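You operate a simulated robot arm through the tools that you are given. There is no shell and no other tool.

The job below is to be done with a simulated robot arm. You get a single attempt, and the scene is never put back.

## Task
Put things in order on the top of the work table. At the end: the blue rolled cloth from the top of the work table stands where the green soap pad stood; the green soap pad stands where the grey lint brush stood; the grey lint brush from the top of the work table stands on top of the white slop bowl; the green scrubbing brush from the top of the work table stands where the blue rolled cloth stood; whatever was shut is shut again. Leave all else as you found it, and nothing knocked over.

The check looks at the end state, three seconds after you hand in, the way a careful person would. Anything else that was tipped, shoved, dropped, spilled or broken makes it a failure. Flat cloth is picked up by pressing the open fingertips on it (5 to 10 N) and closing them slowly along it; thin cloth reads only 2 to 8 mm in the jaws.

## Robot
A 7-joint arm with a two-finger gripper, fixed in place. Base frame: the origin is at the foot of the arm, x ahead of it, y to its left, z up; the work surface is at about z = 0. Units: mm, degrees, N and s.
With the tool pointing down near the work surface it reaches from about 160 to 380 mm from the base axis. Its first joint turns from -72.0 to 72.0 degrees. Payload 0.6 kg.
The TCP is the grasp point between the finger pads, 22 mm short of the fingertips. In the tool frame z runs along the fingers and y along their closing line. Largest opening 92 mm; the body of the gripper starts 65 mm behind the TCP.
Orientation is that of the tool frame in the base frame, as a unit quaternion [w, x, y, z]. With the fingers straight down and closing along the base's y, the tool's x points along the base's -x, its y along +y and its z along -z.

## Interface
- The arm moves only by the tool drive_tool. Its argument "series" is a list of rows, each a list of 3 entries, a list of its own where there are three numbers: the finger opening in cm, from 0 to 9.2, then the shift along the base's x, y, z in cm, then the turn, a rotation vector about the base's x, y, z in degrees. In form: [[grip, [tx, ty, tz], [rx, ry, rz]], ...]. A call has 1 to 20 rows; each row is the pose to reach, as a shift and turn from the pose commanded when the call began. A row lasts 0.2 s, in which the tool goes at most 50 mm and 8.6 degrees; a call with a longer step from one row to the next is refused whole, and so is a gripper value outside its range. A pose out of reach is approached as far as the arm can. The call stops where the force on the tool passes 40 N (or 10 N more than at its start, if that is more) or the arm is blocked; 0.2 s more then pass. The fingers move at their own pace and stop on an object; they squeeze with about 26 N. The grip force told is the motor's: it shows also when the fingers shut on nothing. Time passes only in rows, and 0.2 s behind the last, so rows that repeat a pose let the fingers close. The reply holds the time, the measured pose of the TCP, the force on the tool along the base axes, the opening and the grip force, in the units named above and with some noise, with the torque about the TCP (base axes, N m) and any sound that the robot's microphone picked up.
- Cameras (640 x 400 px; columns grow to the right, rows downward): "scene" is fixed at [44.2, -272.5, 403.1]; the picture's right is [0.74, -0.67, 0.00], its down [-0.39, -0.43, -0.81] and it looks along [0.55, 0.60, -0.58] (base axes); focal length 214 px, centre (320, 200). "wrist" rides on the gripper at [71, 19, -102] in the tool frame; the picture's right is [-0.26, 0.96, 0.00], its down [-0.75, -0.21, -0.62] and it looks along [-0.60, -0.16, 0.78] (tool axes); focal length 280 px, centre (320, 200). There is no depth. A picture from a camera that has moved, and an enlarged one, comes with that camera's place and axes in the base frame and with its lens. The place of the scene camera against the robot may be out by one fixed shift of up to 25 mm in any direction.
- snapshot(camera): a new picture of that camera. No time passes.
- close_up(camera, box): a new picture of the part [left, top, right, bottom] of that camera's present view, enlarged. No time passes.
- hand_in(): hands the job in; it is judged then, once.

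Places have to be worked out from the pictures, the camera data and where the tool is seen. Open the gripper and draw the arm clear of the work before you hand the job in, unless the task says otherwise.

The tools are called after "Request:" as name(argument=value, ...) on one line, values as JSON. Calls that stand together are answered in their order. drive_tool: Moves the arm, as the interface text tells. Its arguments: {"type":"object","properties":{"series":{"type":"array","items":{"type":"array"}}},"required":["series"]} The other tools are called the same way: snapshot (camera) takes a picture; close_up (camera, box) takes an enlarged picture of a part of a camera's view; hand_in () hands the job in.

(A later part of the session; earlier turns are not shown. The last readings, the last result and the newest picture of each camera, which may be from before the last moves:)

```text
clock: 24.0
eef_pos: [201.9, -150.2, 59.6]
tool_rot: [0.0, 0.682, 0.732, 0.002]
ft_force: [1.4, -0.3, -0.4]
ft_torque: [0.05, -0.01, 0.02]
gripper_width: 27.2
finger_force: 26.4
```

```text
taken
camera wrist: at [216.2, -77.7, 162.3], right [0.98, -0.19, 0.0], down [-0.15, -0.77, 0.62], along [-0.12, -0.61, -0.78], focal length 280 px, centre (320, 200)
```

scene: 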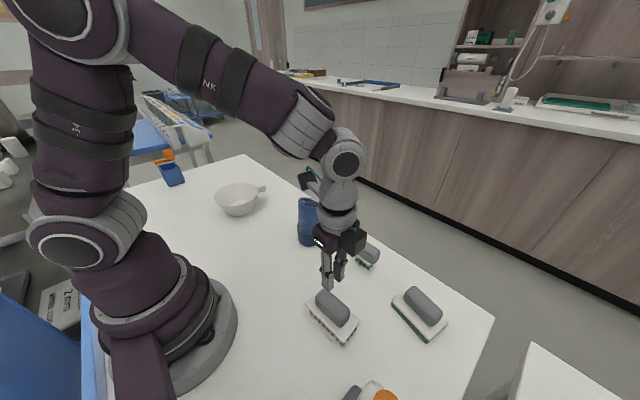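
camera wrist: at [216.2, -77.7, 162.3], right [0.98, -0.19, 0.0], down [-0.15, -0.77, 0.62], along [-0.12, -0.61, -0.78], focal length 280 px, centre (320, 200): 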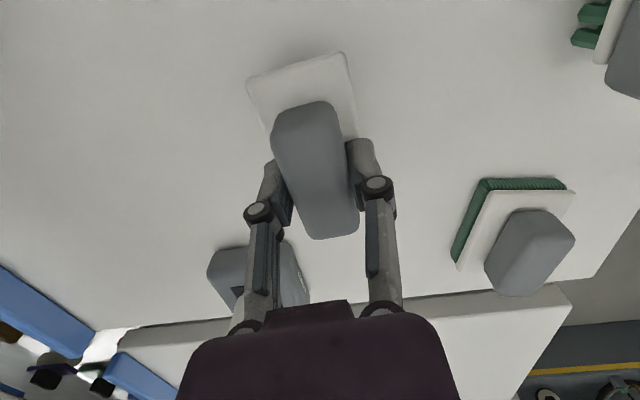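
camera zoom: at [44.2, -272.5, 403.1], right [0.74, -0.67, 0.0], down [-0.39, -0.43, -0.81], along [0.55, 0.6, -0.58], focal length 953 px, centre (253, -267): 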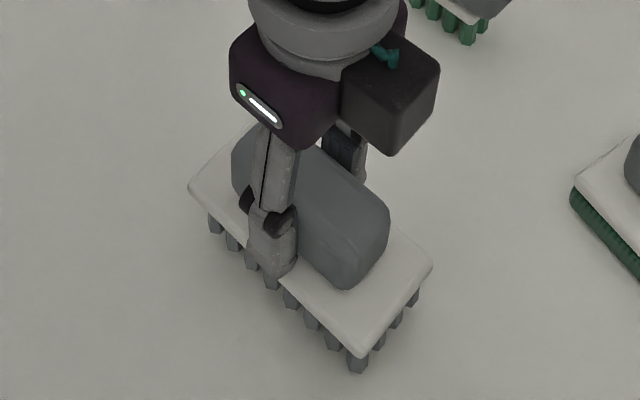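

The wrist view shows the brush fixed in the gripper and rising with it. I'll keep lifting with gentle steps.

Request:
drive_tool(series=[[0, [0, 0, 0.2], [0, 0, 0]], [0, [0, 0, 0.5], [0, 0, 0]], [0, [0, 0, 0.9], [0, 0, 0]], [0, [0, 0, 1.4], [0, 0, 0]], [0, [0, 0, 2.0], [0, 0, 0]], [0, [0, 0, 2.6], [0, 0, 0]], [0, [0, 0, 3.2], [0, 0, 0]], [0, [0, 0, 3.8], [0, 0, 0]], [0, [0, 0, 4.3], [0, 0, 0]], [0, [0, 0, 4.6], [0, 0, 0]], [0, [0, 0, 4.7], [0, 0, 0]]])

Request:
snapshot(camera="wrist")

Request:
snapshot(camera="scene")

```text
clock: 26.4
eef_pos: [202.4, -149.8, 108.2]
tool_rot: [0.001, 0.682, 0.732, 0.002]
ft_force: [-0.1, -0.1, -1.1]
ft_torque: [0.01, 0.01, 0.0]
gripper_width: 27.5
finger_force: 26.4
```

```text
taken
camera wrist: at [216.1, -77.6, 209.3], right [0.98, -0.19, 0.0], down [-0.15, -0.77, 0.62], along [-0.12, -0.61, -0.78], focal length 280 px, centre (320, 200)
```

wrist: 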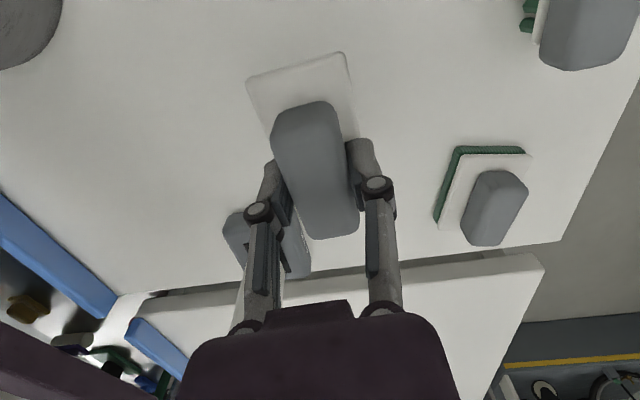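

```text
taken
```

scene: 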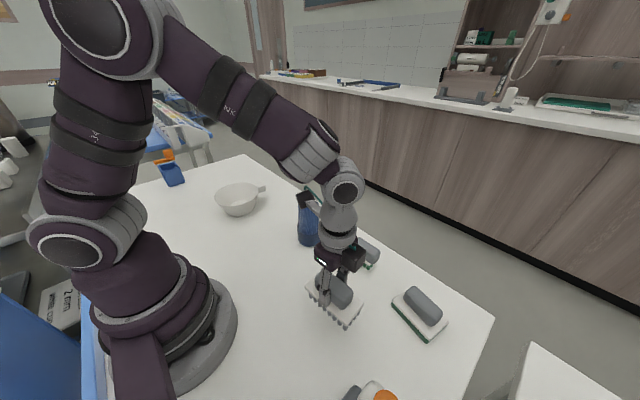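

The brush is held firmly with the grip steady at 27.5 mm. I'll carry it smoothly at about z 190 to above the bowl, turning the tool back on the way.

Request:
drive_tool(series=[[0, [0.0, 0.4, 0.3], [0, 0, 1]], [0, [0.05, 1.2, 0.9], [0, 0, 2.5]], [0, [0.1, 2.5, 1.7], [0, 0, 5]], [0, [0.2, 4.2, 2.7], [0, 0, 8.5]], [0, [0.3, 6.2, 3.7], [0, 0, 13]], [0, [0.5, 8.5, 4.7], [0, 0, 18]], [0, [0.6, 11.0, 5.7], [0, 0, 23]], [0, [0.8, 13.5, 6.6], [0, 0, 28]], [0, [0.9, 16.0, 7.4], [0, 0, 33]], [0, [1.0, 18.5, 8.0], [0, 0, 38]], [0, [1.2, 21.0, 8.2], [0, 0, 43]], [0, [1.3, 23.5, 8.2], [0, 0, 48]], [0, [1.4, 26.0, 8.2], [0, 0, 53]], [0, [1.5, 28.5, 8.2], [0, 0, 58]], [0, [1.7, 31.0, 8.2], [0, 0, 63]], [0, [1.8, 33.5, 8.2], [0, 0, 68]], [0, [2.0, 36.0, 8.2], [0, 0, 73]], [0, [2.1, 38.2, 8.2], [0, 0, 77.5]], [0, [2.2, 40.0, 8.2], [0, 0, 81.5]], [0, [2.25, 41.2, 8.2], [0, 0, 84]]])

Request:
snapshot(camera="wrist")

Request:
snapshot(camera="scene")

```text
clock: 30.6
eef_pos: [223.8, 263.0, 189.5]
tool_rot: [-0.001, 0.015, 1.0, 0.001]
ft_force: [0.1, -0.2, -0.4]
ft_torque: [-0.03, -0.01, 0.02]
gripper_width: 27.2
finger_force: 26.1
```

```text
taken
camera wrist: at [154.4, 285.1, 291.3], right [0.29, 0.96, 0.0], down [0.75, -0.23, 0.62], along [0.6, -0.18, -0.78], focal length 280 px, centre (320, 200)
```

wrist: 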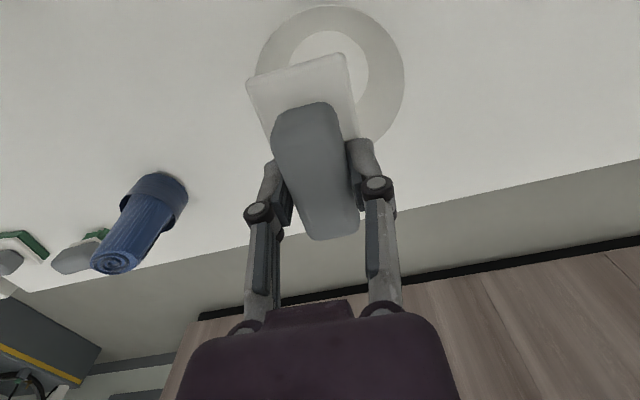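

```text
taken
```

scene: 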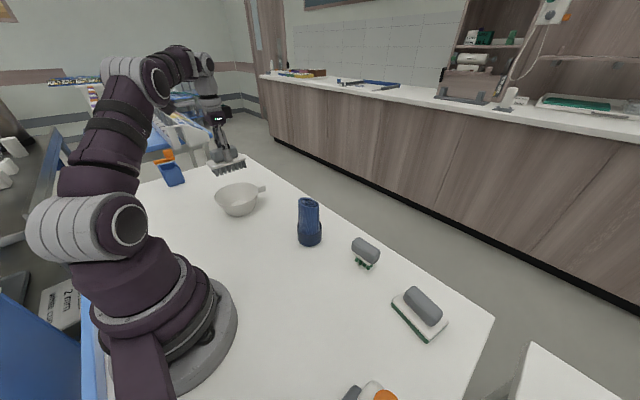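

Still held. I'll magnify the bowl in this wrist view to work out the exact centring.

Request:
close_up(camera="wrist", box=[230, 0, 430, 160])

Request:
close_up(camera="scene", box=[190, 130, 290, 230])

```text
2.50 times, centred on (330, 80) of wrist
camera zoom: at [154.4, 285.1, 291.3], right [0.29, 0.96, 0.0], down [0.75, -0.23, 0.62], along [0.6, -0.18, -0.78], focal length 701 px, centre (295, 500)
```

zoom: 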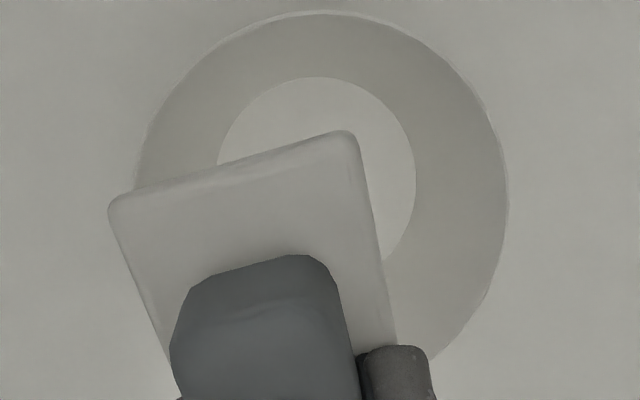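

```text
4.00 times, centred on (240, 180) of scene
camera zoom: at [44.2, -272.5, 403.1], right [0.74, -0.67, 0.0], down [-0.39, -0.43, -0.81], along [0.55, 0.6, -0.58], focal length 858 px, centre (640, 280)
```

zoom: 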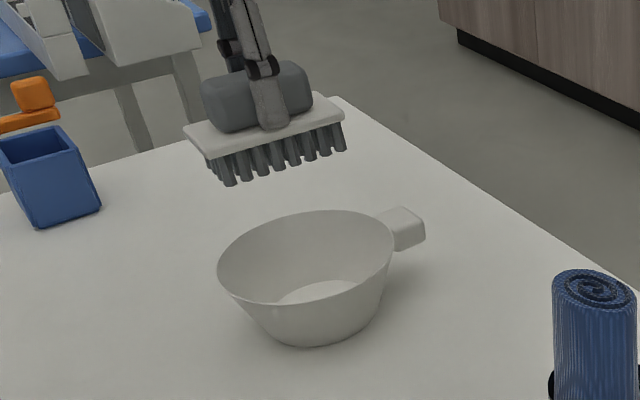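

The bowl centre is confirmed near (225,272). I'll align over it and lower to just above the rim for a check.

Request:
drive_tool(series=[[0, [0.0, 0.3, -0.3], [0, 0, 0]], [0, [0.05, 0.6, -1.0], [0, 0, 0]], [0, [0.05, 0.9, -2.0], [0, 0, 0]], [0, [0.05, 0.9, -3.2], [0, 0, 0]], [0, [0.05, 0.9, -4.4], [0, 0, 0]], [0, [0.05, 0.9, -5.6], [0, 0, 0]], [0, [0.05, 0.9, -6.8], [0, 0, 0]], [0, [0.05, 0.9, -7.6], [0, 0, 0]], [0, [0.05, 0.9, -8.0], [0, 0, 0]], [0, [0.05, 0.9, -8.0], [0, 0, 0]]])

Request:
close_up(camera="wrist", box=[180, 0, 480, 240])

Request:
close_up(camera="scene", box=[190, 130, 290, 230])

```text
clock: 32.8
eef_pos: [224.3, 271.5, 108.8]
tool_rot: [-0.001, 0.016, 1.0, 0.001]
ft_force: [0.1, 0.3, -1.6]
ft_torque: [-0.01, 0.03, -0.02]
gripper_width: 27.1
finger_force: 25.6
```

```text
1.67 times, centred on (330, 120) of wrist
camera zoom: at [154.9, 292.9, 210.6], right [0.29, 0.96, 0.0], down [0.75, -0.23, 0.62], along [0.6, -0.18, -0.78], focal length 467 px, centre (303, 333)
```

zoom: 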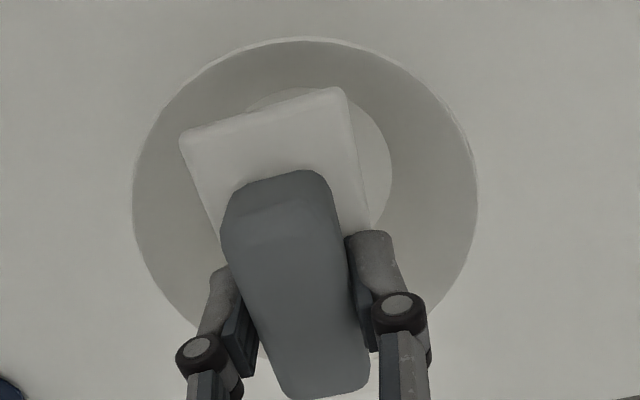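

```text
4.00 times, centred on (240, 180) of scene
camera zoom: at [44.2, -272.5, 403.1], right [0.74, -0.67, 0.0], down [-0.39, -0.43, -0.81], along [0.55, 0.6, -0.58], focal length 858 px, centre (640, 280)
```

zoom: 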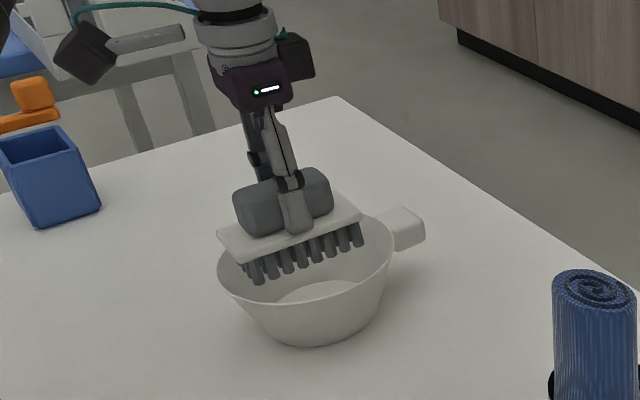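

The brush is centred over the bowl to within about 1–2 mm. I'll lower into the bowl slowly.

Request:
drive_tool(series=[[0, [0.05, -0.05, -0.4], [0, 0, 0]], [0, [0.05, -0.05, -1.0], [0, 0, 0]], [0, [0.05, -0.05, -1.6], [0, 0, 0]], [0, [0.05, -0.05, -2.2], [0, 0, 0]], [0, [0.05, -0.05, -2.7], [0, 0, 0]], [0, [0.05, -0.05, -3.1], [0, 0, 0]], [0, [0.05, -0.05, -3.4], [0, 0, 0]], [0, [0.05, -0.05, -3.4], [0, 0, 0]]])

Request:
close_up(camera="scene", box=[190, 130, 290, 230])

```text
clock: 33.2
eef_pos: [225.0, 271.0, 108.0]
tool_rot: [-0.001, 0.016, 1.0, 0.003]
ft_force: [-3.0, -2.6, 12.7]
ft_torque: [0.0, -0.14, -0.05]
gripper_width: 27.3
finger_force: 26.3
stopped in row 2: the force on the tool passed its limit at 42 N (the readings are from after the stop); the commanded pose is now the measured one
```

```text
4.00 times, centred on (240, 180) of scene
camera zoom: at [44.2, -272.5, 403.1], right [0.74, -0.67, 0.0], down [-0.39, -0.43, -0.81], along [0.55, 0.6, -0.58], focal length 858 px, centre (640, 280)
```

zoom: 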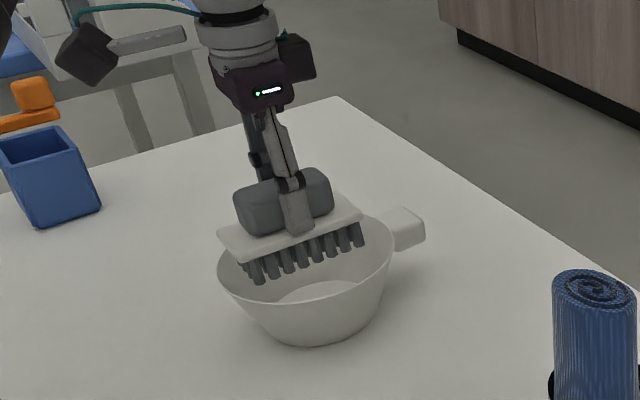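

Contact came at TCP z 108, so the brush's bottom is resting at about rim height (z≈55): the bowl top acts as a support there. I'll ease up slightly to take off the pressure and check.

Request:
drive_tool(series=[[0, [0, 0, 0.03], [0, 0, 0]], [0, [0, 0, 0.05], [0, 0, 0]], [0, [0, 0, 0.05], [0, 0, 0]]])

Request:
close_up(camera="scene", box=[205, 155, 265, 205])

Request:
close_up(camera="wrist", box=[180, 0, 480, 240])

```text
clock: 34.0
eef_pos: [225.1, 271.4, 107.5]
tool_rot: [0.0, 0.017, 1.0, 0.001]
ft_force: [1.2, 0.6, 0.4]
ft_torque: [-0.01, -0.06, 0.02]
gripper_width: 27.3
finger_force: 26.1
```

```text
8.00 times, centred on (235, 180) of scene
camera zoom: at [44.2, -272.5, 403.1], right [0.74, -0.67, 0.0], down [-0.39, -0.43, -0.81], along [0.55, 0.6, -0.58], focal length 1716 px, centre (1000, 360)
```

zoom: 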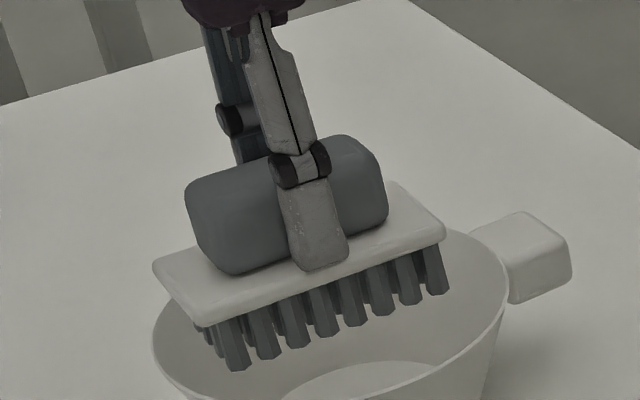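

```text
1.67 times, centred on (330, 120) of wrist
camera zoom: at [155.2, 292.8, 209.8], right [0.29, 0.96, 0.0], down [0.75, -0.23, 0.62], along [0.6, -0.18, -0.78], focal length 467 px, centre (303, 333)
```

zoom: 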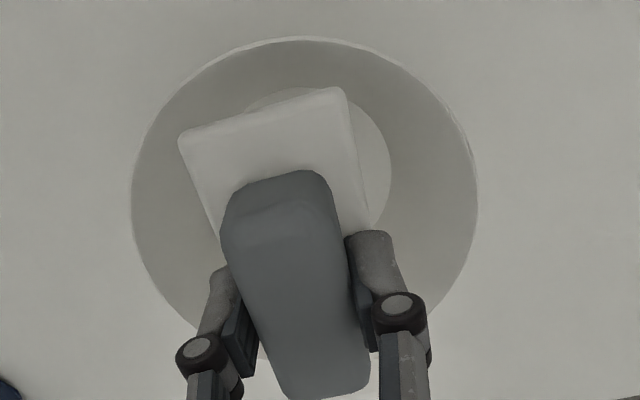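

The pressure is gone and the brush sits level at the rim, centred. I'll open the fingers gradually.

Request:
drive_tool(series=[[2.6, [0, 0, 0], [0, 0, 0]], [2.8, [0, 0, 0], [0, 0, 0]], [3.0, [0, 0, 0], [0, 0, 0]], [3.4, [0, 0, 0], [0, 0, 0]], [4.0, [0, 0, 0], [0, 0, 0]], [4.6, [0, 0, 0], [0, 0, 0]], [4.6, [0, 0, 0], [0, 0, 0]]])

Request:
close_up(camera="scene", box=[205, 155, 265, 205])

Request:
close_up(camera="wrist", box=[180, 0, 480, 240])

```text
clock: 35.6
eef_pos: [225.6, 271.8, 108.4]
tool_rot: [-0.001, 0.016, 1.0, 0.001]
ft_force: [0.7, 0.3, -0.6]
ft_torque: [0.01, -0.01, 0.01]
gripper_width: 45.9
finger_force: 0.3
```

```text
8.00 times, centred on (235, 180) of scene
camera zoom: at [44.2, -272.5, 403.1], right [0.74, -0.67, 0.0], down [-0.39, -0.43, -0.81], along [0.55, 0.6, -0.58], focal length 1716 px, centre (1000, 360)
```

zoom: 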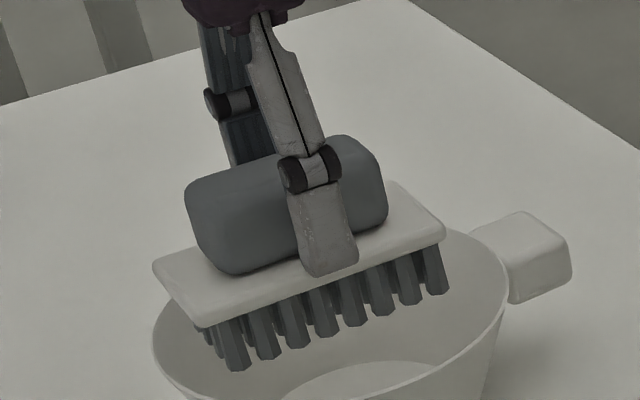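

```text
1.67 times, centred on (330, 120) of wrist
camera zoom: at [155.3, 292.9, 210.0], right [0.29, 0.96, 0.0], down [0.75, -0.23, 0.62], along [0.6, -0.18, -0.78], focal length 467 px, centre (303, 333)
```

zoom: 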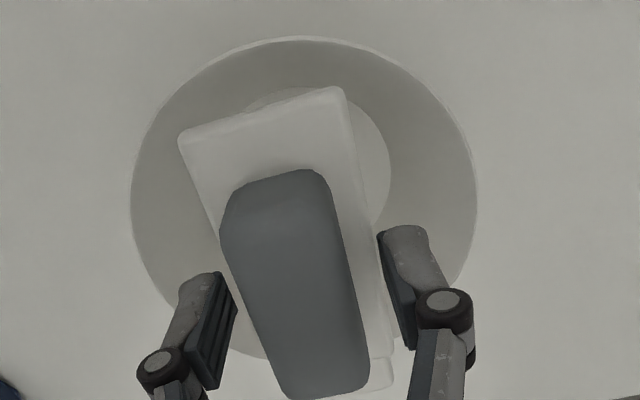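

The lint brush stands level on the bowl on its own. I'll rise clear, then swing back toward the soap pad at a safe height.

Request:
drive_tool(series=[[4.6, [0, 0, 1.0], [0, 0, 0]], [4.6, [0, 0, 3.0], [0, 0, 0]], [4.6, [0, 0, 6.0], [0, 0, 0]], [6.0, [0, -0.5, 9.5], [0, 0, 0]], [9.2, [0.0, -4.5, 10.5], [0, 0, -1]], [9.2, [0.5, -8.7, 10.5], [0, 0, -2]], [9.2, [1.2, -13.0, 10.5], [0, 0, -3]], [9.2, [2.0, -17.3, 10.5], [0, 0, -4]], [9.2, [2.5, -21.6, 10.5], [0, 0, -5]], [9.2, [2.8, -25.9, 10.5], [0, 0, -6]], [9.2, [2.8, -30.2, 10.5], [0, 0, -7]], [9.2, [2.8, -34.5, 10.5], [0, 0, -8]], [9.2, [2.8, -38.8, 10.0], [0, 0, -8.2]], [9.2, [2.8, -43.0, 9.0], [0, 0, -8.2]], [9.2, [3.0, -45.7, 8.0], [0, 0, -8.2]], [9.2, [3.0, -45.7, 8.0], [0, 0, -8.2]]])

Request:
snapshot(camera="wrist")

Request:
snapshot(camera="scene")

```text
clock: 39.0
eef_pos: [256.1, -187.5, 186.7]
tool_rot: [-0.001, 0.088, 0.996, 0.002]
ft_force: [0.1, 0.2, 0.8]
ft_torque: [0.0, 0.02, -0.03]
gripper_width: 92.3
finger_force: 0.1
```

```text
taken
camera wrist: at [188.9, -155.4, 288.5], right [0.43, 0.9, 0.0], down [0.71, -0.34, 0.62], along [0.56, -0.26, -0.78], focal length 280 px, centre (320, 200)
```

wrist: 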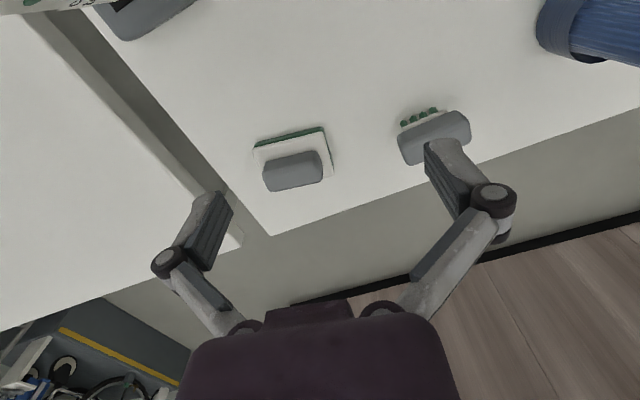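

```text
taken
```

scene: 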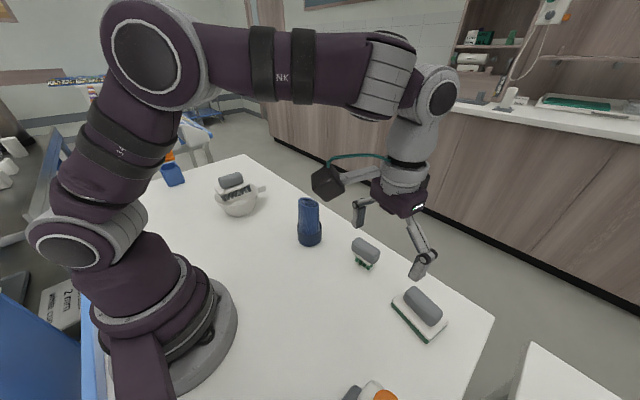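

Lint brush is standing on the bowl. Now a magnified look at the soap pad from this pose, to refine its position and height.

Request:
close_up(camera="wrist", box=[220, 90, 380, 220])

Request:
close_up(camera="scene", box=[380, 270, 460, 350])

```text
3.08 times, centred on (300, 155) of wrist
camera zoom: at [188.9, -155.4, 288.5], right [0.43, 0.9, 0.0], down [0.71, -0.34, 0.62], along [0.56, -0.26, -0.78], focal length 863 px, centre (382, 338)
```

zoom: 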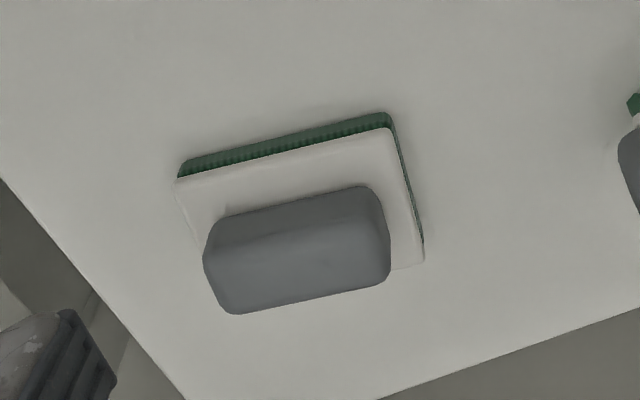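

```text
5.00 times, centred on (420, 310) of scene
camera zoom: at [44.2, -272.5, 403.1], right [0.74, -0.67, 0.0], down [-0.39, -0.43, -0.81], along [0.55, 0.6, -0.58], focal length 1072 px, centre (-180, -350)
```

zoom: 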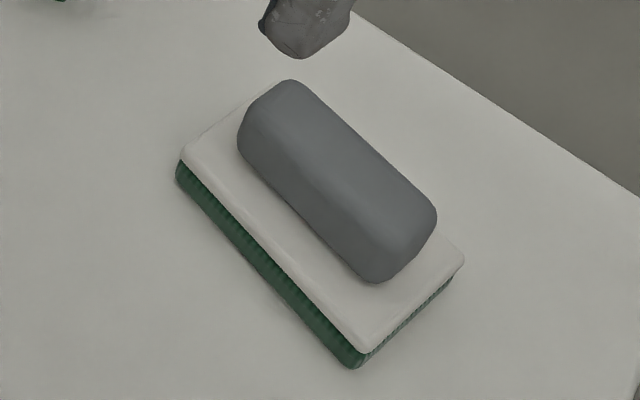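

The soap pad is confirmed at about (321,-248), plate top near z 20 and handle top near z 50. I'll tilt the fingers 18° outward about the closing axis to gain reach, and move above it.

Request:
drive_tool(series=[[9.2, [1.0, -1.0, -1.0], [-1.04, -5.91, 0]], [9.2, [2.0, -2.0, -2.5], [-2.08, -11.82, 0]], [9.2, [3.2, -3.2, -4.0], [-3.13, -17.73, 0]], [9.2, [4.5, -4.5, -5.5], [-3.13, -17.73, 0]], [9.2, [5.6, -5.5, -6.8], [-3.13, -17.73, 0]], [9.2, [6.2, -6.1, -7.7], [-3.13, -17.73, 0]], [9.2, [6.2, -6.1, -7.7], [-3.13, -17.73, 0]]])

Request:
snapshot(camera="wrist")

Request:
snapshot(camera="scene")

```text
clock: 40.6
eef_pos: [317.7, -245.8, 110.1]
tool_rot: [0.155, 0.087, 0.984, -0.011]
ft_force: [0.2, 0.1, 0.3]
ft_torque: [0.03, 0.0, -0.04]
gripper_width: 91.9
finger_force: 0.0
```

```text
taken
camera wrist: at [223.6, -209.6, 184.7], right [0.41, 0.91, 0.08], down [0.48, -0.3, 0.83], along [0.77, -0.3, -0.56], focal length 280 px, centre (320, 200)
```

wrist: 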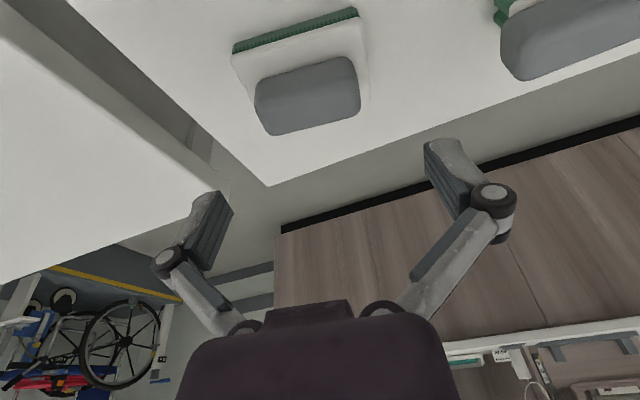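

```text
taken
```

scene: 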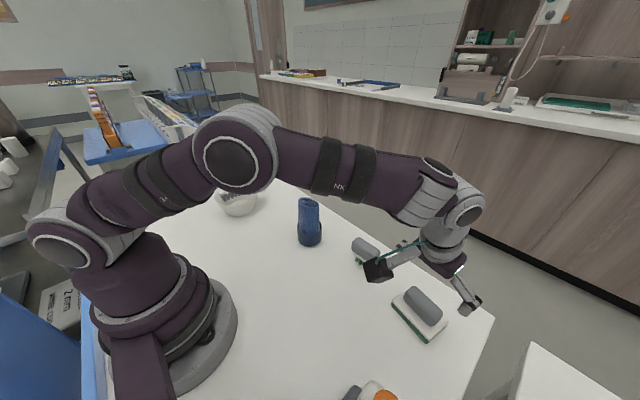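

The tilted pose is reachable and the finger line matches the handle's direction. I'll lower to z≈72 and look again before straddling the handle.

Request:
drive_tool(series=[[9.2, [0, -0.15, -1.0], [0, 0, 0]], [9.2, [0, -0.15, -2.0], [0, 0, 0]], [9.2, [0, -0.15, -3.0], [0, 0, 0]], [9.2, [0, -0.15, -3.8], [0, 0, 0]], [9.2, [0, -0.15, -3.8], [0, 0, 0]]])

Request:
snapshot(camera="wrist")

Request:
close_up(camera="scene", box=[370, 220, 500, 350])

```text
clock: 41.8
eef_pos: [317.1, -247.8, 73.1]
tool_rot: [0.155, 0.087, 0.984, -0.012]
ft_force: [0.5, -0.4, -0.8]
ft_torque: [0.0, -0.03, 0.02]
gripper_width: 92.1
finger_force: 0.1
```

```text
taken
camera wrist: at [223.8, -211.6, 148.3], right [0.41, 0.91, 0.08], down [0.48, -0.3, 0.83], along [0.77, -0.3, -0.56], focal length 280 px, centre (320, 200)
```

wrist: 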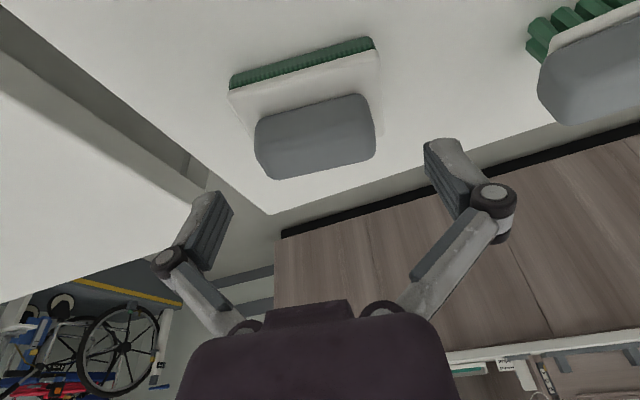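

```text
3.08 times, centred on (435, 285) of scene
camera zoom: at [44.2, -272.5, 403.1], right [0.74, -0.67, 0.0], down [-0.39, -0.43, -0.81], along [0.55, 0.6, -0.58], focal length 660 px, centre (-34, -62)
```

zoom: 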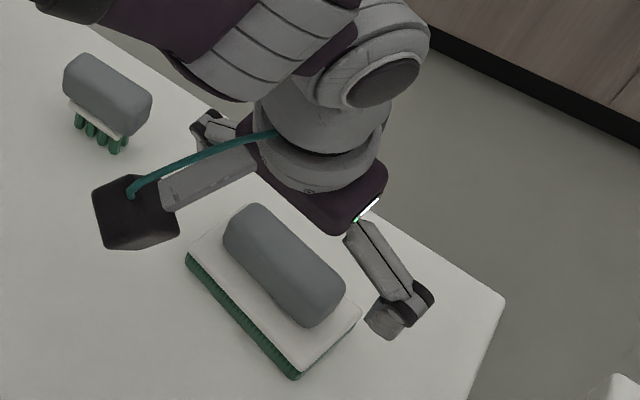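

The projected handle position matches the picture to within a pixel or two. I'll lower to TCP z≈47, with the tips just above the plate.

Request:
drive_tool(series=[[9.2, [0.05, 0, -0.8], [0, 0, 0]], [9.2, [0.05, 0, -1.6], [0, 0, 0]], [9.2, [0.05, 0, -2.2], [0, 0, 0]], [9.2, [0.05, 0, -2.55], [0, 0, 0]], [9.2, [0.05, 0, -2.55], [0, 0, 0]]])

Request:
snapshot(camera="wrist")

Request:
close_up(camera="scene", box=[370, 220, 500, 350])

```text
clock: 43.0
eef_pos: [318.4, -247.6, 47.4]
tool_rot: [0.156, 0.087, 0.984, -0.011]
ft_force: [-0.6, -0.3, -0.6]
ft_torque: [0.0, 0.03, 0.0]
gripper_width: 91.7
finger_force: 0.0
```

```text
taken
camera wrist: at [224.7, -211.5, 122.2], right [0.41, 0.91, 0.08], down [0.48, -0.3, 0.83], along [0.77, -0.3, -0.56], focal length 280 px, centre (320, 200)
```

wrist: 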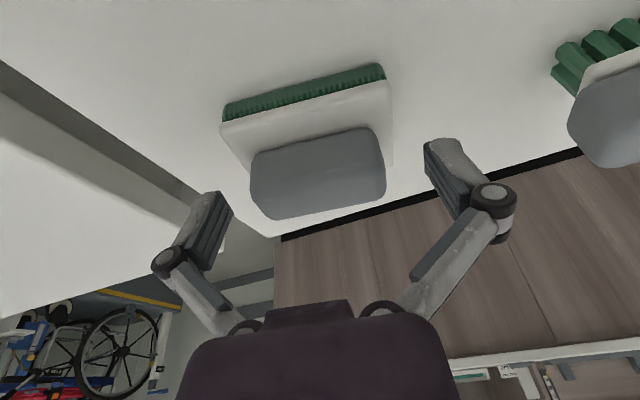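

```text
3.08 times, centred on (435, 285) of scene
camera zoom: at [44.2, -272.5, 403.1], right [0.74, -0.67, 0.0], down [-0.39, -0.43, -0.81], along [0.55, 0.6, -0.58], focal length 660 px, centre (-34, -62)
```

zoom: 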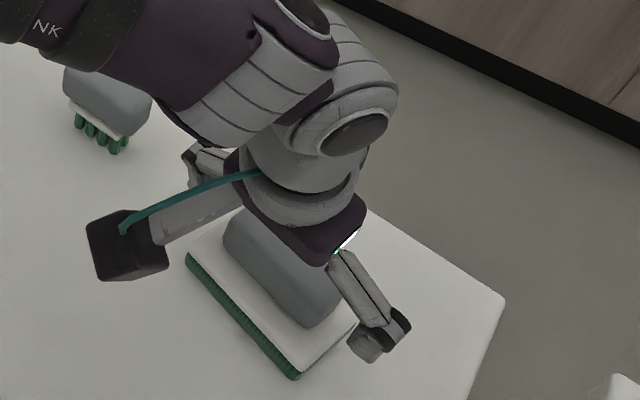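

The handle lies midway between the fingers. I'll close slowly on its ends.

Request:
drive_tool(series=[[8.4, [0, 0, 0], [0, 0, 0]], [7.8, [0, 0, 0], [0, 0, 0]], [7.4, [0, 0, 0], [0, 0, 0]], [7.0, [0, 0, 0], [0, 0, 0]], [6.6, [0, 0, 0], [0, 0, 0]], [6.0, [0, 0, 0], [0, 0, 0]], [4.0, [0, 0, 0], [0, 0, 0]], [0, [0, 0, 0], [0, 0, 0]], [0, [0, 0, 0], [0, 0, 0]]])

Request:
snapshot(camera="wrist")

Request:
close_up(camera="scene", box=[370, 220, 500, 350])

```text
clock: 45.0
eef_pos: [317.7, -246.4, 47.8]
tool_rot: [0.156, 0.087, 0.984, -0.013]
ft_force: [-2.0, 0.5, 9.2]
ft_torque: [0.06, 0.02, -0.01]
gripper_width: 61.2
finger_force: 26.2
```

```text
taken
camera wrist: at [224.7, -211.6, 122.4], right [0.41, 0.91, 0.08], down [0.48, -0.3, 0.83], along [0.77, -0.3, -0.56], focal length 280 px, centre (320, 200)
```

wrist: 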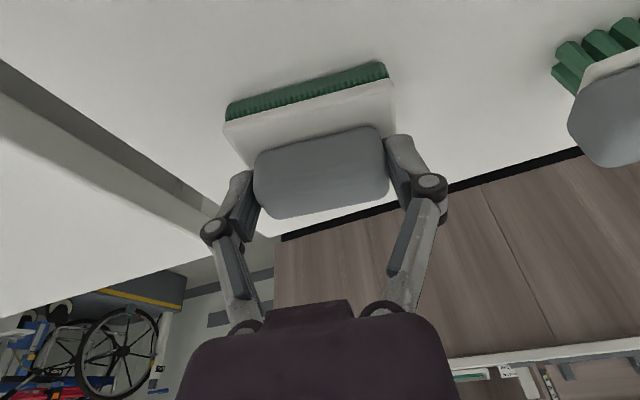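

```text
3.08 times, centred on (435, 285) of scene
camera zoom: at [44.2, -272.5, 403.2], right [0.74, -0.67, 0.0], down [-0.39, -0.43, -0.81], along [0.55, 0.6, -0.58], focal length 660 px, centre (-34, -62)
```

zoom: 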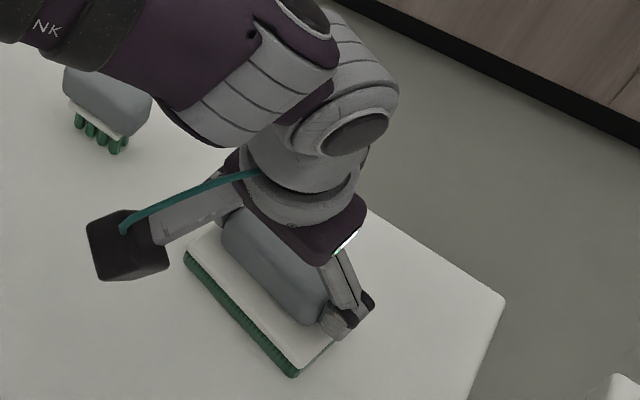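

Gripped at 61 mm. The ends look a little tapered, so I'll lift very slowly and check that it holds.

Request:
drive_tool(series=[[0, [0, 0, 0.05], [0, 0, 0]], [0, [0, 0, 0.1], [0, 0, 0]], [0, [0, 0, 0.2], [0, 0, 0]], [0, [0, 0, 0.3], [0, 0, 0]], [0, [0, 0, 0.4], [0, 0, 0]], [0, [0, 0, 0.4], [0, 0, 0]]])

Request:
snapshot(camera="wrist")

```text
clock: 46.4
eef_pos: [318.5, -247.9, 51.4]
tool_rot: [0.155, 0.086, 0.984, -0.012]
ft_force: [0.0, -0.3, -0.7]
ft_torque: [0.0, -0.01, -0.01]
gripper_width: 61.1
finger_force: 26.1
```

```text
taken
camera wrist: at [224.2, -211.6, 126.4], right [0.41, 0.91, 0.08], down [0.48, -0.3, 0.83], along [0.77, -0.3, -0.56], focal length 280 px, centre (320, 200)
```

wrist: 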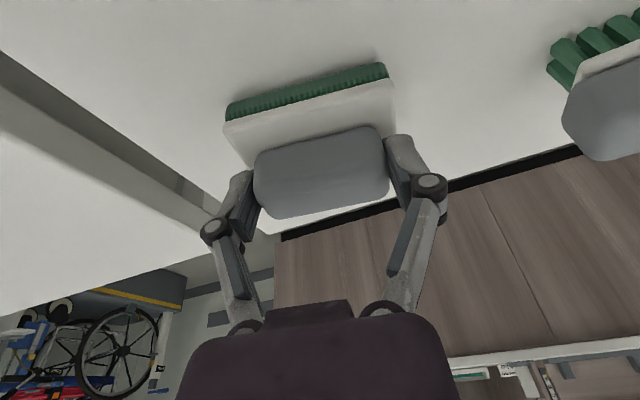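

The pad is rising with the gripper. I'll lift it gently and carry it to the lint brush's old spot, turning 10° so that its long side runs along y there.

Request:
drive_tool(series=[[0, [0, 0, 0.2], [0, 0, 0]], [0, [0, 0, 0.6], [0, 0, 0]], [0, [0, 0, 1.2], [0, 0, 0]], [0, [-0.24, 0.19, 2.0], [0, 0, 0.2]], [0, [-0.71, 0.58, 2.9], [0, 0, 0.6]], [0, [-1.42, 1.17, 3.8], [0, 0, 1.2]], [0, [-2.25, 1.84, 4.7], [0, 0, 1.9]], [0, [-3.2, 2.62, 5.4], [0, 0, 2.7]], [0, [-4.27, 3.5, 5.8], [0, 0, 3.6]], [0, [-5.33, 4.37, 6.0], [0, 0, 4.5]], [0, [-6.4, 5.24, 6.0], [0, 0, 5.4]], [0, [-7.47, 6.12, 6.0], [0, 0, 6.3]], [0, [-8.53, 6.99, 6.0], [0, 0, 7.2]], [0, [-9.48, 7.77, 6.0], [0, 0, 8.0]], [0, [-10.31, 8.45, 6.0], [0, 0, 8.7]], [0, [-11.02, 9.03, 6.0], [0, 0, 9.3]], [0, [-11.49, 9.42, 6.0], [0, 0, 9.7]], [0, [-11.73, 9.61, 6.0], [0, 0, 9.9]], [0, [-11.85, 9.71, 6.0], [0, 0, 10]], [0, [-11.85, 9.71, 6.0], [0, 0, 10]]])

Request:
snapshot(camera="wrist")

Request:
snapshot(camera="scene")

```text
clock: 50.6
eef_pos: [198.6, -150.8, 111.8]
tool_rot: [0.157, 0.001, 0.988, 0.002]
ft_force: [-0.4, -0.9, -1.1]
ft_torque: [-0.02, 0.0, 0.03]
gripper_width: 61.2
finger_force: 25.9
```

```text
taken
camera wrist: at [100.1, -131.4, 186.8], right [0.25, 0.96, 0.08], down [0.52, -0.21, 0.83], along [0.81, -0.16, -0.56], focal length 280 px, centre (320, 200)
```

wrist: 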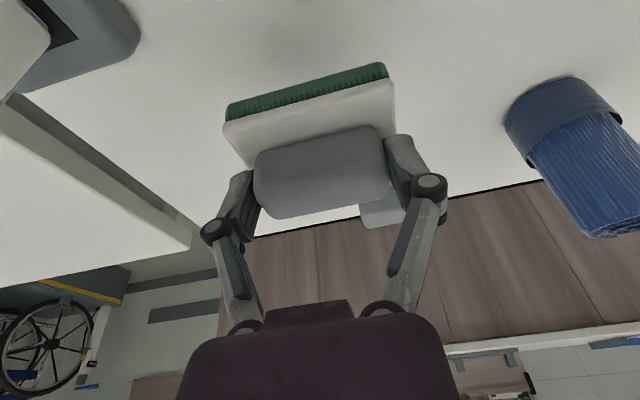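

```text
taken
```

scene: 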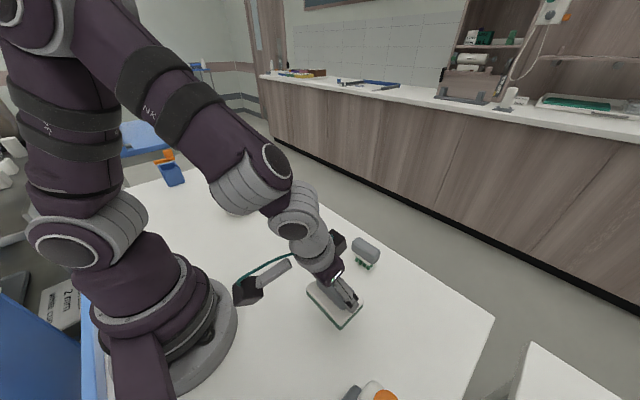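

Held steady. The pad's centre projects to about (201.5,-149.7), so I'll nudge +2 mm in x and lower close to the table.

Request:
drive_tool(series=[[0, [0.05, 0.0, -0.3], [0, 0, 0]], [0, [0.1, 0.0, -0.9], [0, 0, 0]], [0, [0.18, 0.04, -1.7], [0, 0, 0]], [0, [0.18, 0.04, -2.6], [0, 0, 0]], [0, [0.18, 0.04, -3.5], [0, 0, 0]], [0, [0.18, 0.04, -4.4], [0, 0, 0]], [0, [0.18, 0.04, -5.2], [0, 0, 0]], [0, [0.18, 0.04, -5.8], [0, 0, 0]], [0, [0.18, 0.04, -6.1], [0, 0, 0]], [0, [0.18, 0.04, -6.1], [0, 0, 0]]])

Request:
close_up(camera="scene", box=[280, 250, 390, 350])

Request:
snapshot(camera="wrist")

```text
clock: 52.8
eef_pos: [201.5, -149.3, 49.4]
tool_rot: [0.155, 0.001, 0.988, 0.002]
ft_force: [0.3, -0.2, -1.4]
ft_torque: [0.03, 0.03, 0.0]
gripper_width: 61.3
finger_force: 25.9
```

```text
4.00 times, centred on (335, 300) of scene
camera zoom: at [44.2, -272.5, 403.1], right [0.74, -0.67, 0.0], down [-0.39, -0.43, -0.81], along [0.55, 0.6, -0.58], focal length 858 px, centre (260, -200)
```

zoom: 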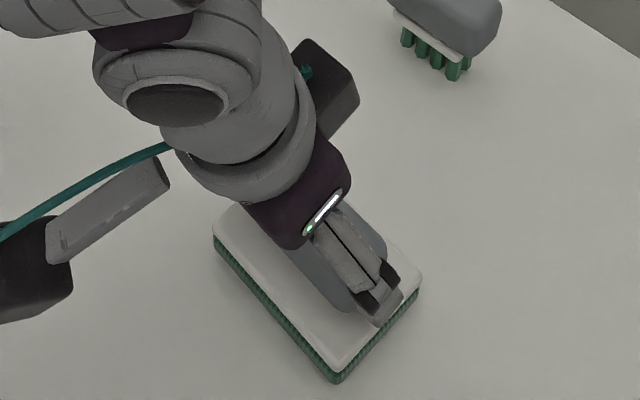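

```text
taken
camera wrist: at [102.9, -130.7, 124.8], right [0.25, 0.96, 0.08], down [0.52, -0.21, 0.83], along [0.81, -0.16, -0.56], focal length 280 px, centre (320, 200)
```

wrist: 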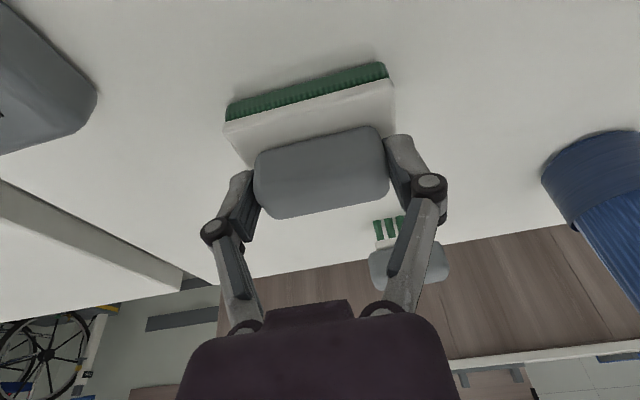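

The pad hovers about 2 mm above the table. I'll ease down in small steps until it lightly touches.

Request:
drive_tool(series=[[0, [0, 0, -0.05], [0, 0, 0]], [0, [0, 0, -0.1], [0, 0, 0]], [0, [0, 0, -0.15], [0, 0, 0]], [0, [0, 0, -0.15], [0, 0, 0]]])

```text
clock: 53.8
eef_pos: [202.6, -149.6, 49.3]
tool_rot: [0.156, 0.0, 0.988, 0.002]
ft_force: [-0.2, -0.4, -0.8]
ft_torque: [-0.02, 0.01, 0.0]
gripper_width: 61.4
finger_force: 25.9
```

Request:
drive_tool(series=[[0, [0, 0, -0.05], [0, 0, 0]], [0, [0, 0, -0.1], [0, 0, 0]], [0, [0, 0, -0.1], [0, 0, 0]]])

```text
clock: 54.6
eef_pos: [201.8, -150.1, 47.9]
tool_rot: [0.156, 0.001, 0.988, 0.003]
ft_force: [-0.4, -0.1, -1.3]
ft_torque: [0.04, 0.0, -0.03]
gripper_width: 61.4
finger_force: 25.8
```

Still about 1.3 N hanging, so no contact yet; continuing down half a millimetre at a time.

Request:
drive_tool(series=[[0, [0, 0, -0.04], [0, 0, 0]], [0, [0, 0, -0.08], [0, 0, 0]], [0, [0, 0, -0.08], [0, 0, 0]]])

```text
clock: 55.4
eef_pos: [201.4, -151.2, 47.2]
tool_rot: [0.155, 0.001, 0.988, 0.002]
ft_force: [-4.1, 7.0, 30.9]
ft_torque: [0.28, -0.07, 0.01]
gripper_width: 61.5
finger_force: 25.6
```

Touched down (31 N). I'll back off 0.4 mm to relax it, then open the fingers gradually.

Request:
drive_tool(series=[[0, [0, 0, 0.03], [0, 0, 0]], [0, [0, 0, 0.05], [0, 0, 0]], [0, [0, 0, 0.05], [0, 0, 0]]])

```text
clock: 56.2
eef_pos: [200.7, -150.8, 46.5]
tool_rot: [0.156, 0.001, 0.988, 0.002]
ft_force: [1.3, -0.9, 1.7]
ft_torque: [-0.01, -0.16, -0.03]
gripper_width: 61.3
finger_force: 26.2
```

Nearly no load now. Releasing gradually.

Request:
drive_tool(series=[[6.1, [0, 0, 0], [0, 0, 0]], [6.3, [0, 0, 0], [0, 0, 0]], [6.6, [0, 0, 0], [0, 0, 0]], [7.0, [0, 0, 0], [0, 0, 0]], [7.6, [0, 0, 0], [0, 0, 0]], [8.4, [0, 0, 0], [0, 0, 0]], [8.4, [0, 0, 0], [0, 0, 0]]])

Request:
snapshot(camera="wrist")

Request:
close_up(camera="scene", box=[280, 250, 390, 350])

```text
clock: 57.8
eef_pos: [201.7, -150.7, 46.8]
tool_rot: [0.156, 0.001, 0.988, 0.002]
ft_force: [0.0, 0.2, 0.3]
ft_torque: [0.02, 0.0, -0.01]
gripper_width: 83.9
finger_force: 0.1
```

```text
taken
camera wrist: at [102.5, -131.3, 122.5], right [0.25, 0.96, 0.08], down [0.52, -0.21, 0.83], along [0.81, -0.16, -0.56], focal length 280 px, centre (320, 200)
```

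wrist: 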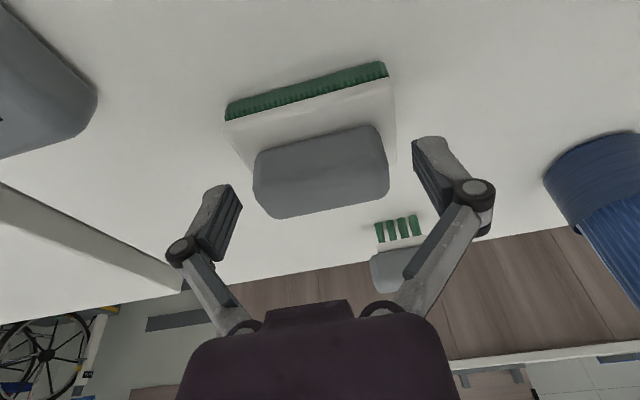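

```text
4.00 times, centred on (335, 300) of scene
camera zoom: at [44.2, -272.5, 403.1], right [0.74, -0.67, 0.0], down [-0.39, -0.43, -0.81], along [0.55, 0.6, -0.58], focal length 858 px, centre (260, -200)
```

zoom: 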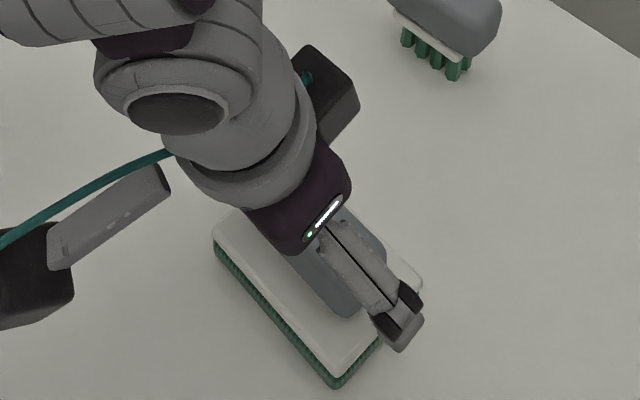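

The soap pad stands flat at the lint brush's old place. I'll rise straight up and then move toward the cloth, keeping the same 18° tilt, which the far spot will need.

Request:
drive_tool(series=[[8.4, [0, 0, 0.8], [0, 0, 0]], [8.8, [0, 0, 2.5], [0, 0, 0]], [9.2, [0, 0, 5.5], [0, 0, 0]], [9.2, [0, 0, 9.0], [0, 0, 0]], [9.2, [0, 0, 12.5], [0, 0, 0]], [9.2, [1.0, 2.5, 14.0], [0, 0, 0]], [9.2, [2.5, 6.0, 14.3], [0, 0, 0]], [9.2, [4.2, 9.5, 14.3], [0, 0, 0]], [9.2, [5.8, 13.0, 14.3], [0, 0, 0]], [9.2, [7.0, 16.0, 14.3], [0, 0, 0]], [9.2, [7.5, 17.5, 14.3], [0, 0, 0]], [9.2, [7.5, 17.5, 14.3], [0, 0, 0]]])

Request:
snapshot(camera="wrist")

Request:
snapshot(camera="scene")

```text
clock: 60.4
eef_pos: [276.7, 23.0, 191.1]
tool_rot: [0.156, 0.001, 0.988, 0.002]
ft_force: [0.6, 0.0, 0.5]
ft_torque: [0.0, 0.03, 0.01]
gripper_width: 92.0
finger_force: 0.0
```

```text
taken
camera wrist: at [178.1, 43.2, 266.7], right [0.25, 0.96, 0.08], down [0.52, -0.21, 0.83], along [0.81, -0.16, -0.56], focal length 280 px, centre (320, 200)
```

wrist: 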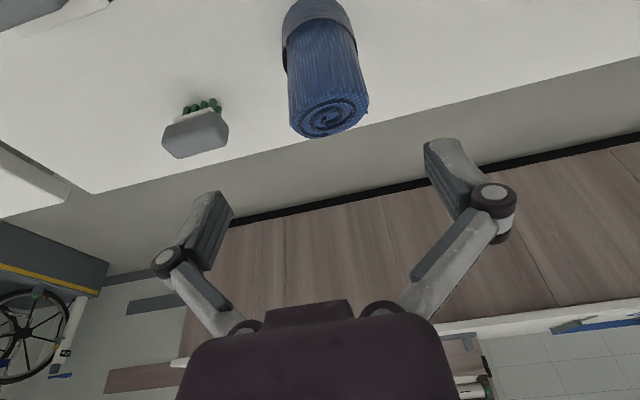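

```text
taken
```

scene: 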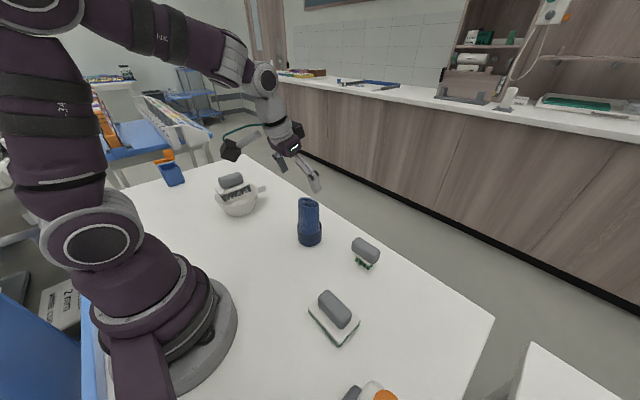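

The pad now sits at the lint brush's former place. I'll magnify the cloth in the wrist view for precise alignment, and check the pad in the scene view.

Request:
close_up(camera="wrist", box=[250, 0, 410, 150])

Request:
close_up(camera="scene", box=[280, 180, 500, 400])

```text
2.67 times, centred on (330, 75) of wrist
camera zoom: at [178.1, 43.2, 266.7], right [0.25, 0.96, 0.08], down [0.52, -0.21, 0.83], along [0.81, -0.16, -0.56], focal length 748 px, centre (293, 533)
```

zoom: 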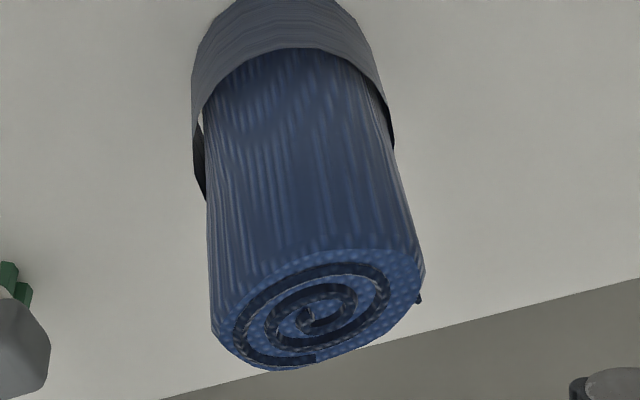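

```text
1.82 times, centred on (390, 290) of scene
camera zoom: at [44.2, -272.5, 403.1], right [0.74, -0.67, 0.0], down [-0.39, -0.43, -0.81], along [0.55, 0.6, -0.58], focal length 390 px, centre (193, 36)
```

zoom: 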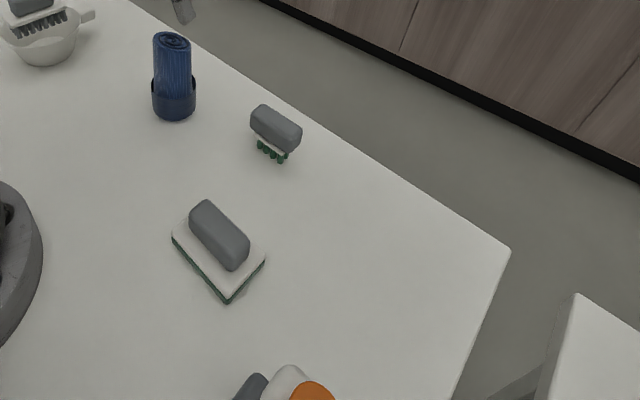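

The pad looks right. The cloth axis is at (302,31). I'll move above it and descend with the fingers straddling it, stopping above its band.

Request:
drive_tool(series=[[9.2, [1.3, 0.4, -1.0], [0, 0, 0]], [9.2, [2.53, 0.78, -2.5], [0, 0, 0]], [9.2, [2.53, 0.78, -4.5], [0, 0, 0]], [9.2, [2.53, 0.78, -6.5], [0, 0, 0]], [9.2, [2.53, 0.78, -8.5], [0, 0, 0]], [9.2, [2.53, 0.78, -10.2], [0, 0, 0]], [9.2, [2.53, 0.78, -11.2], [0, 0, 0]], [9.2, [2.53, 0.78, -11.2], [0, 0, 0]]])

Request:
snapshot(camera="wrist")

Request:
close_up(camera="scene", box=[260, 150, 380, 270])

```text
clock: 62.2
eef_pos: [302.9, 30.4, 77.0]
tool_rot: [0.155, 0.001, 0.988, 0.003]
ft_force: [-0.7, 0.7, 0.6]
ft_torque: [0.01, -0.01, 0.03]
gripper_width: 92.0
finger_force: 0.1
```

```text
taken
camera wrist: at [203.4, 50.5, 152.7], right [0.25, 0.96, 0.08], down [0.52, -0.21, 0.83], along [0.81, -0.16, -0.56], focal length 280 px, centre (320, 200)
```

wrist: 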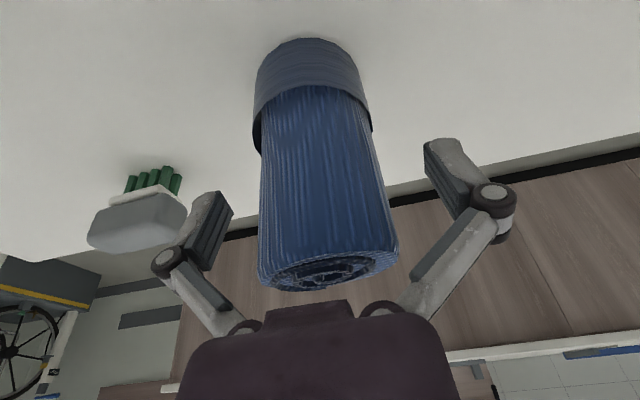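

```text
3.33 times, centred on (320, 210) of scene
camera zoom: at [44.2, -272.5, 403.1], right [0.74, -0.67, 0.0], down [-0.39, -0.43, -0.81], along [0.55, 0.6, -0.58], focal length 715 px, centre (320, 167)
```

zoom: 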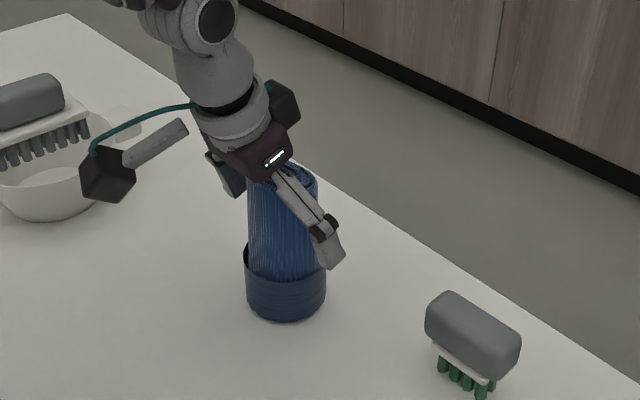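

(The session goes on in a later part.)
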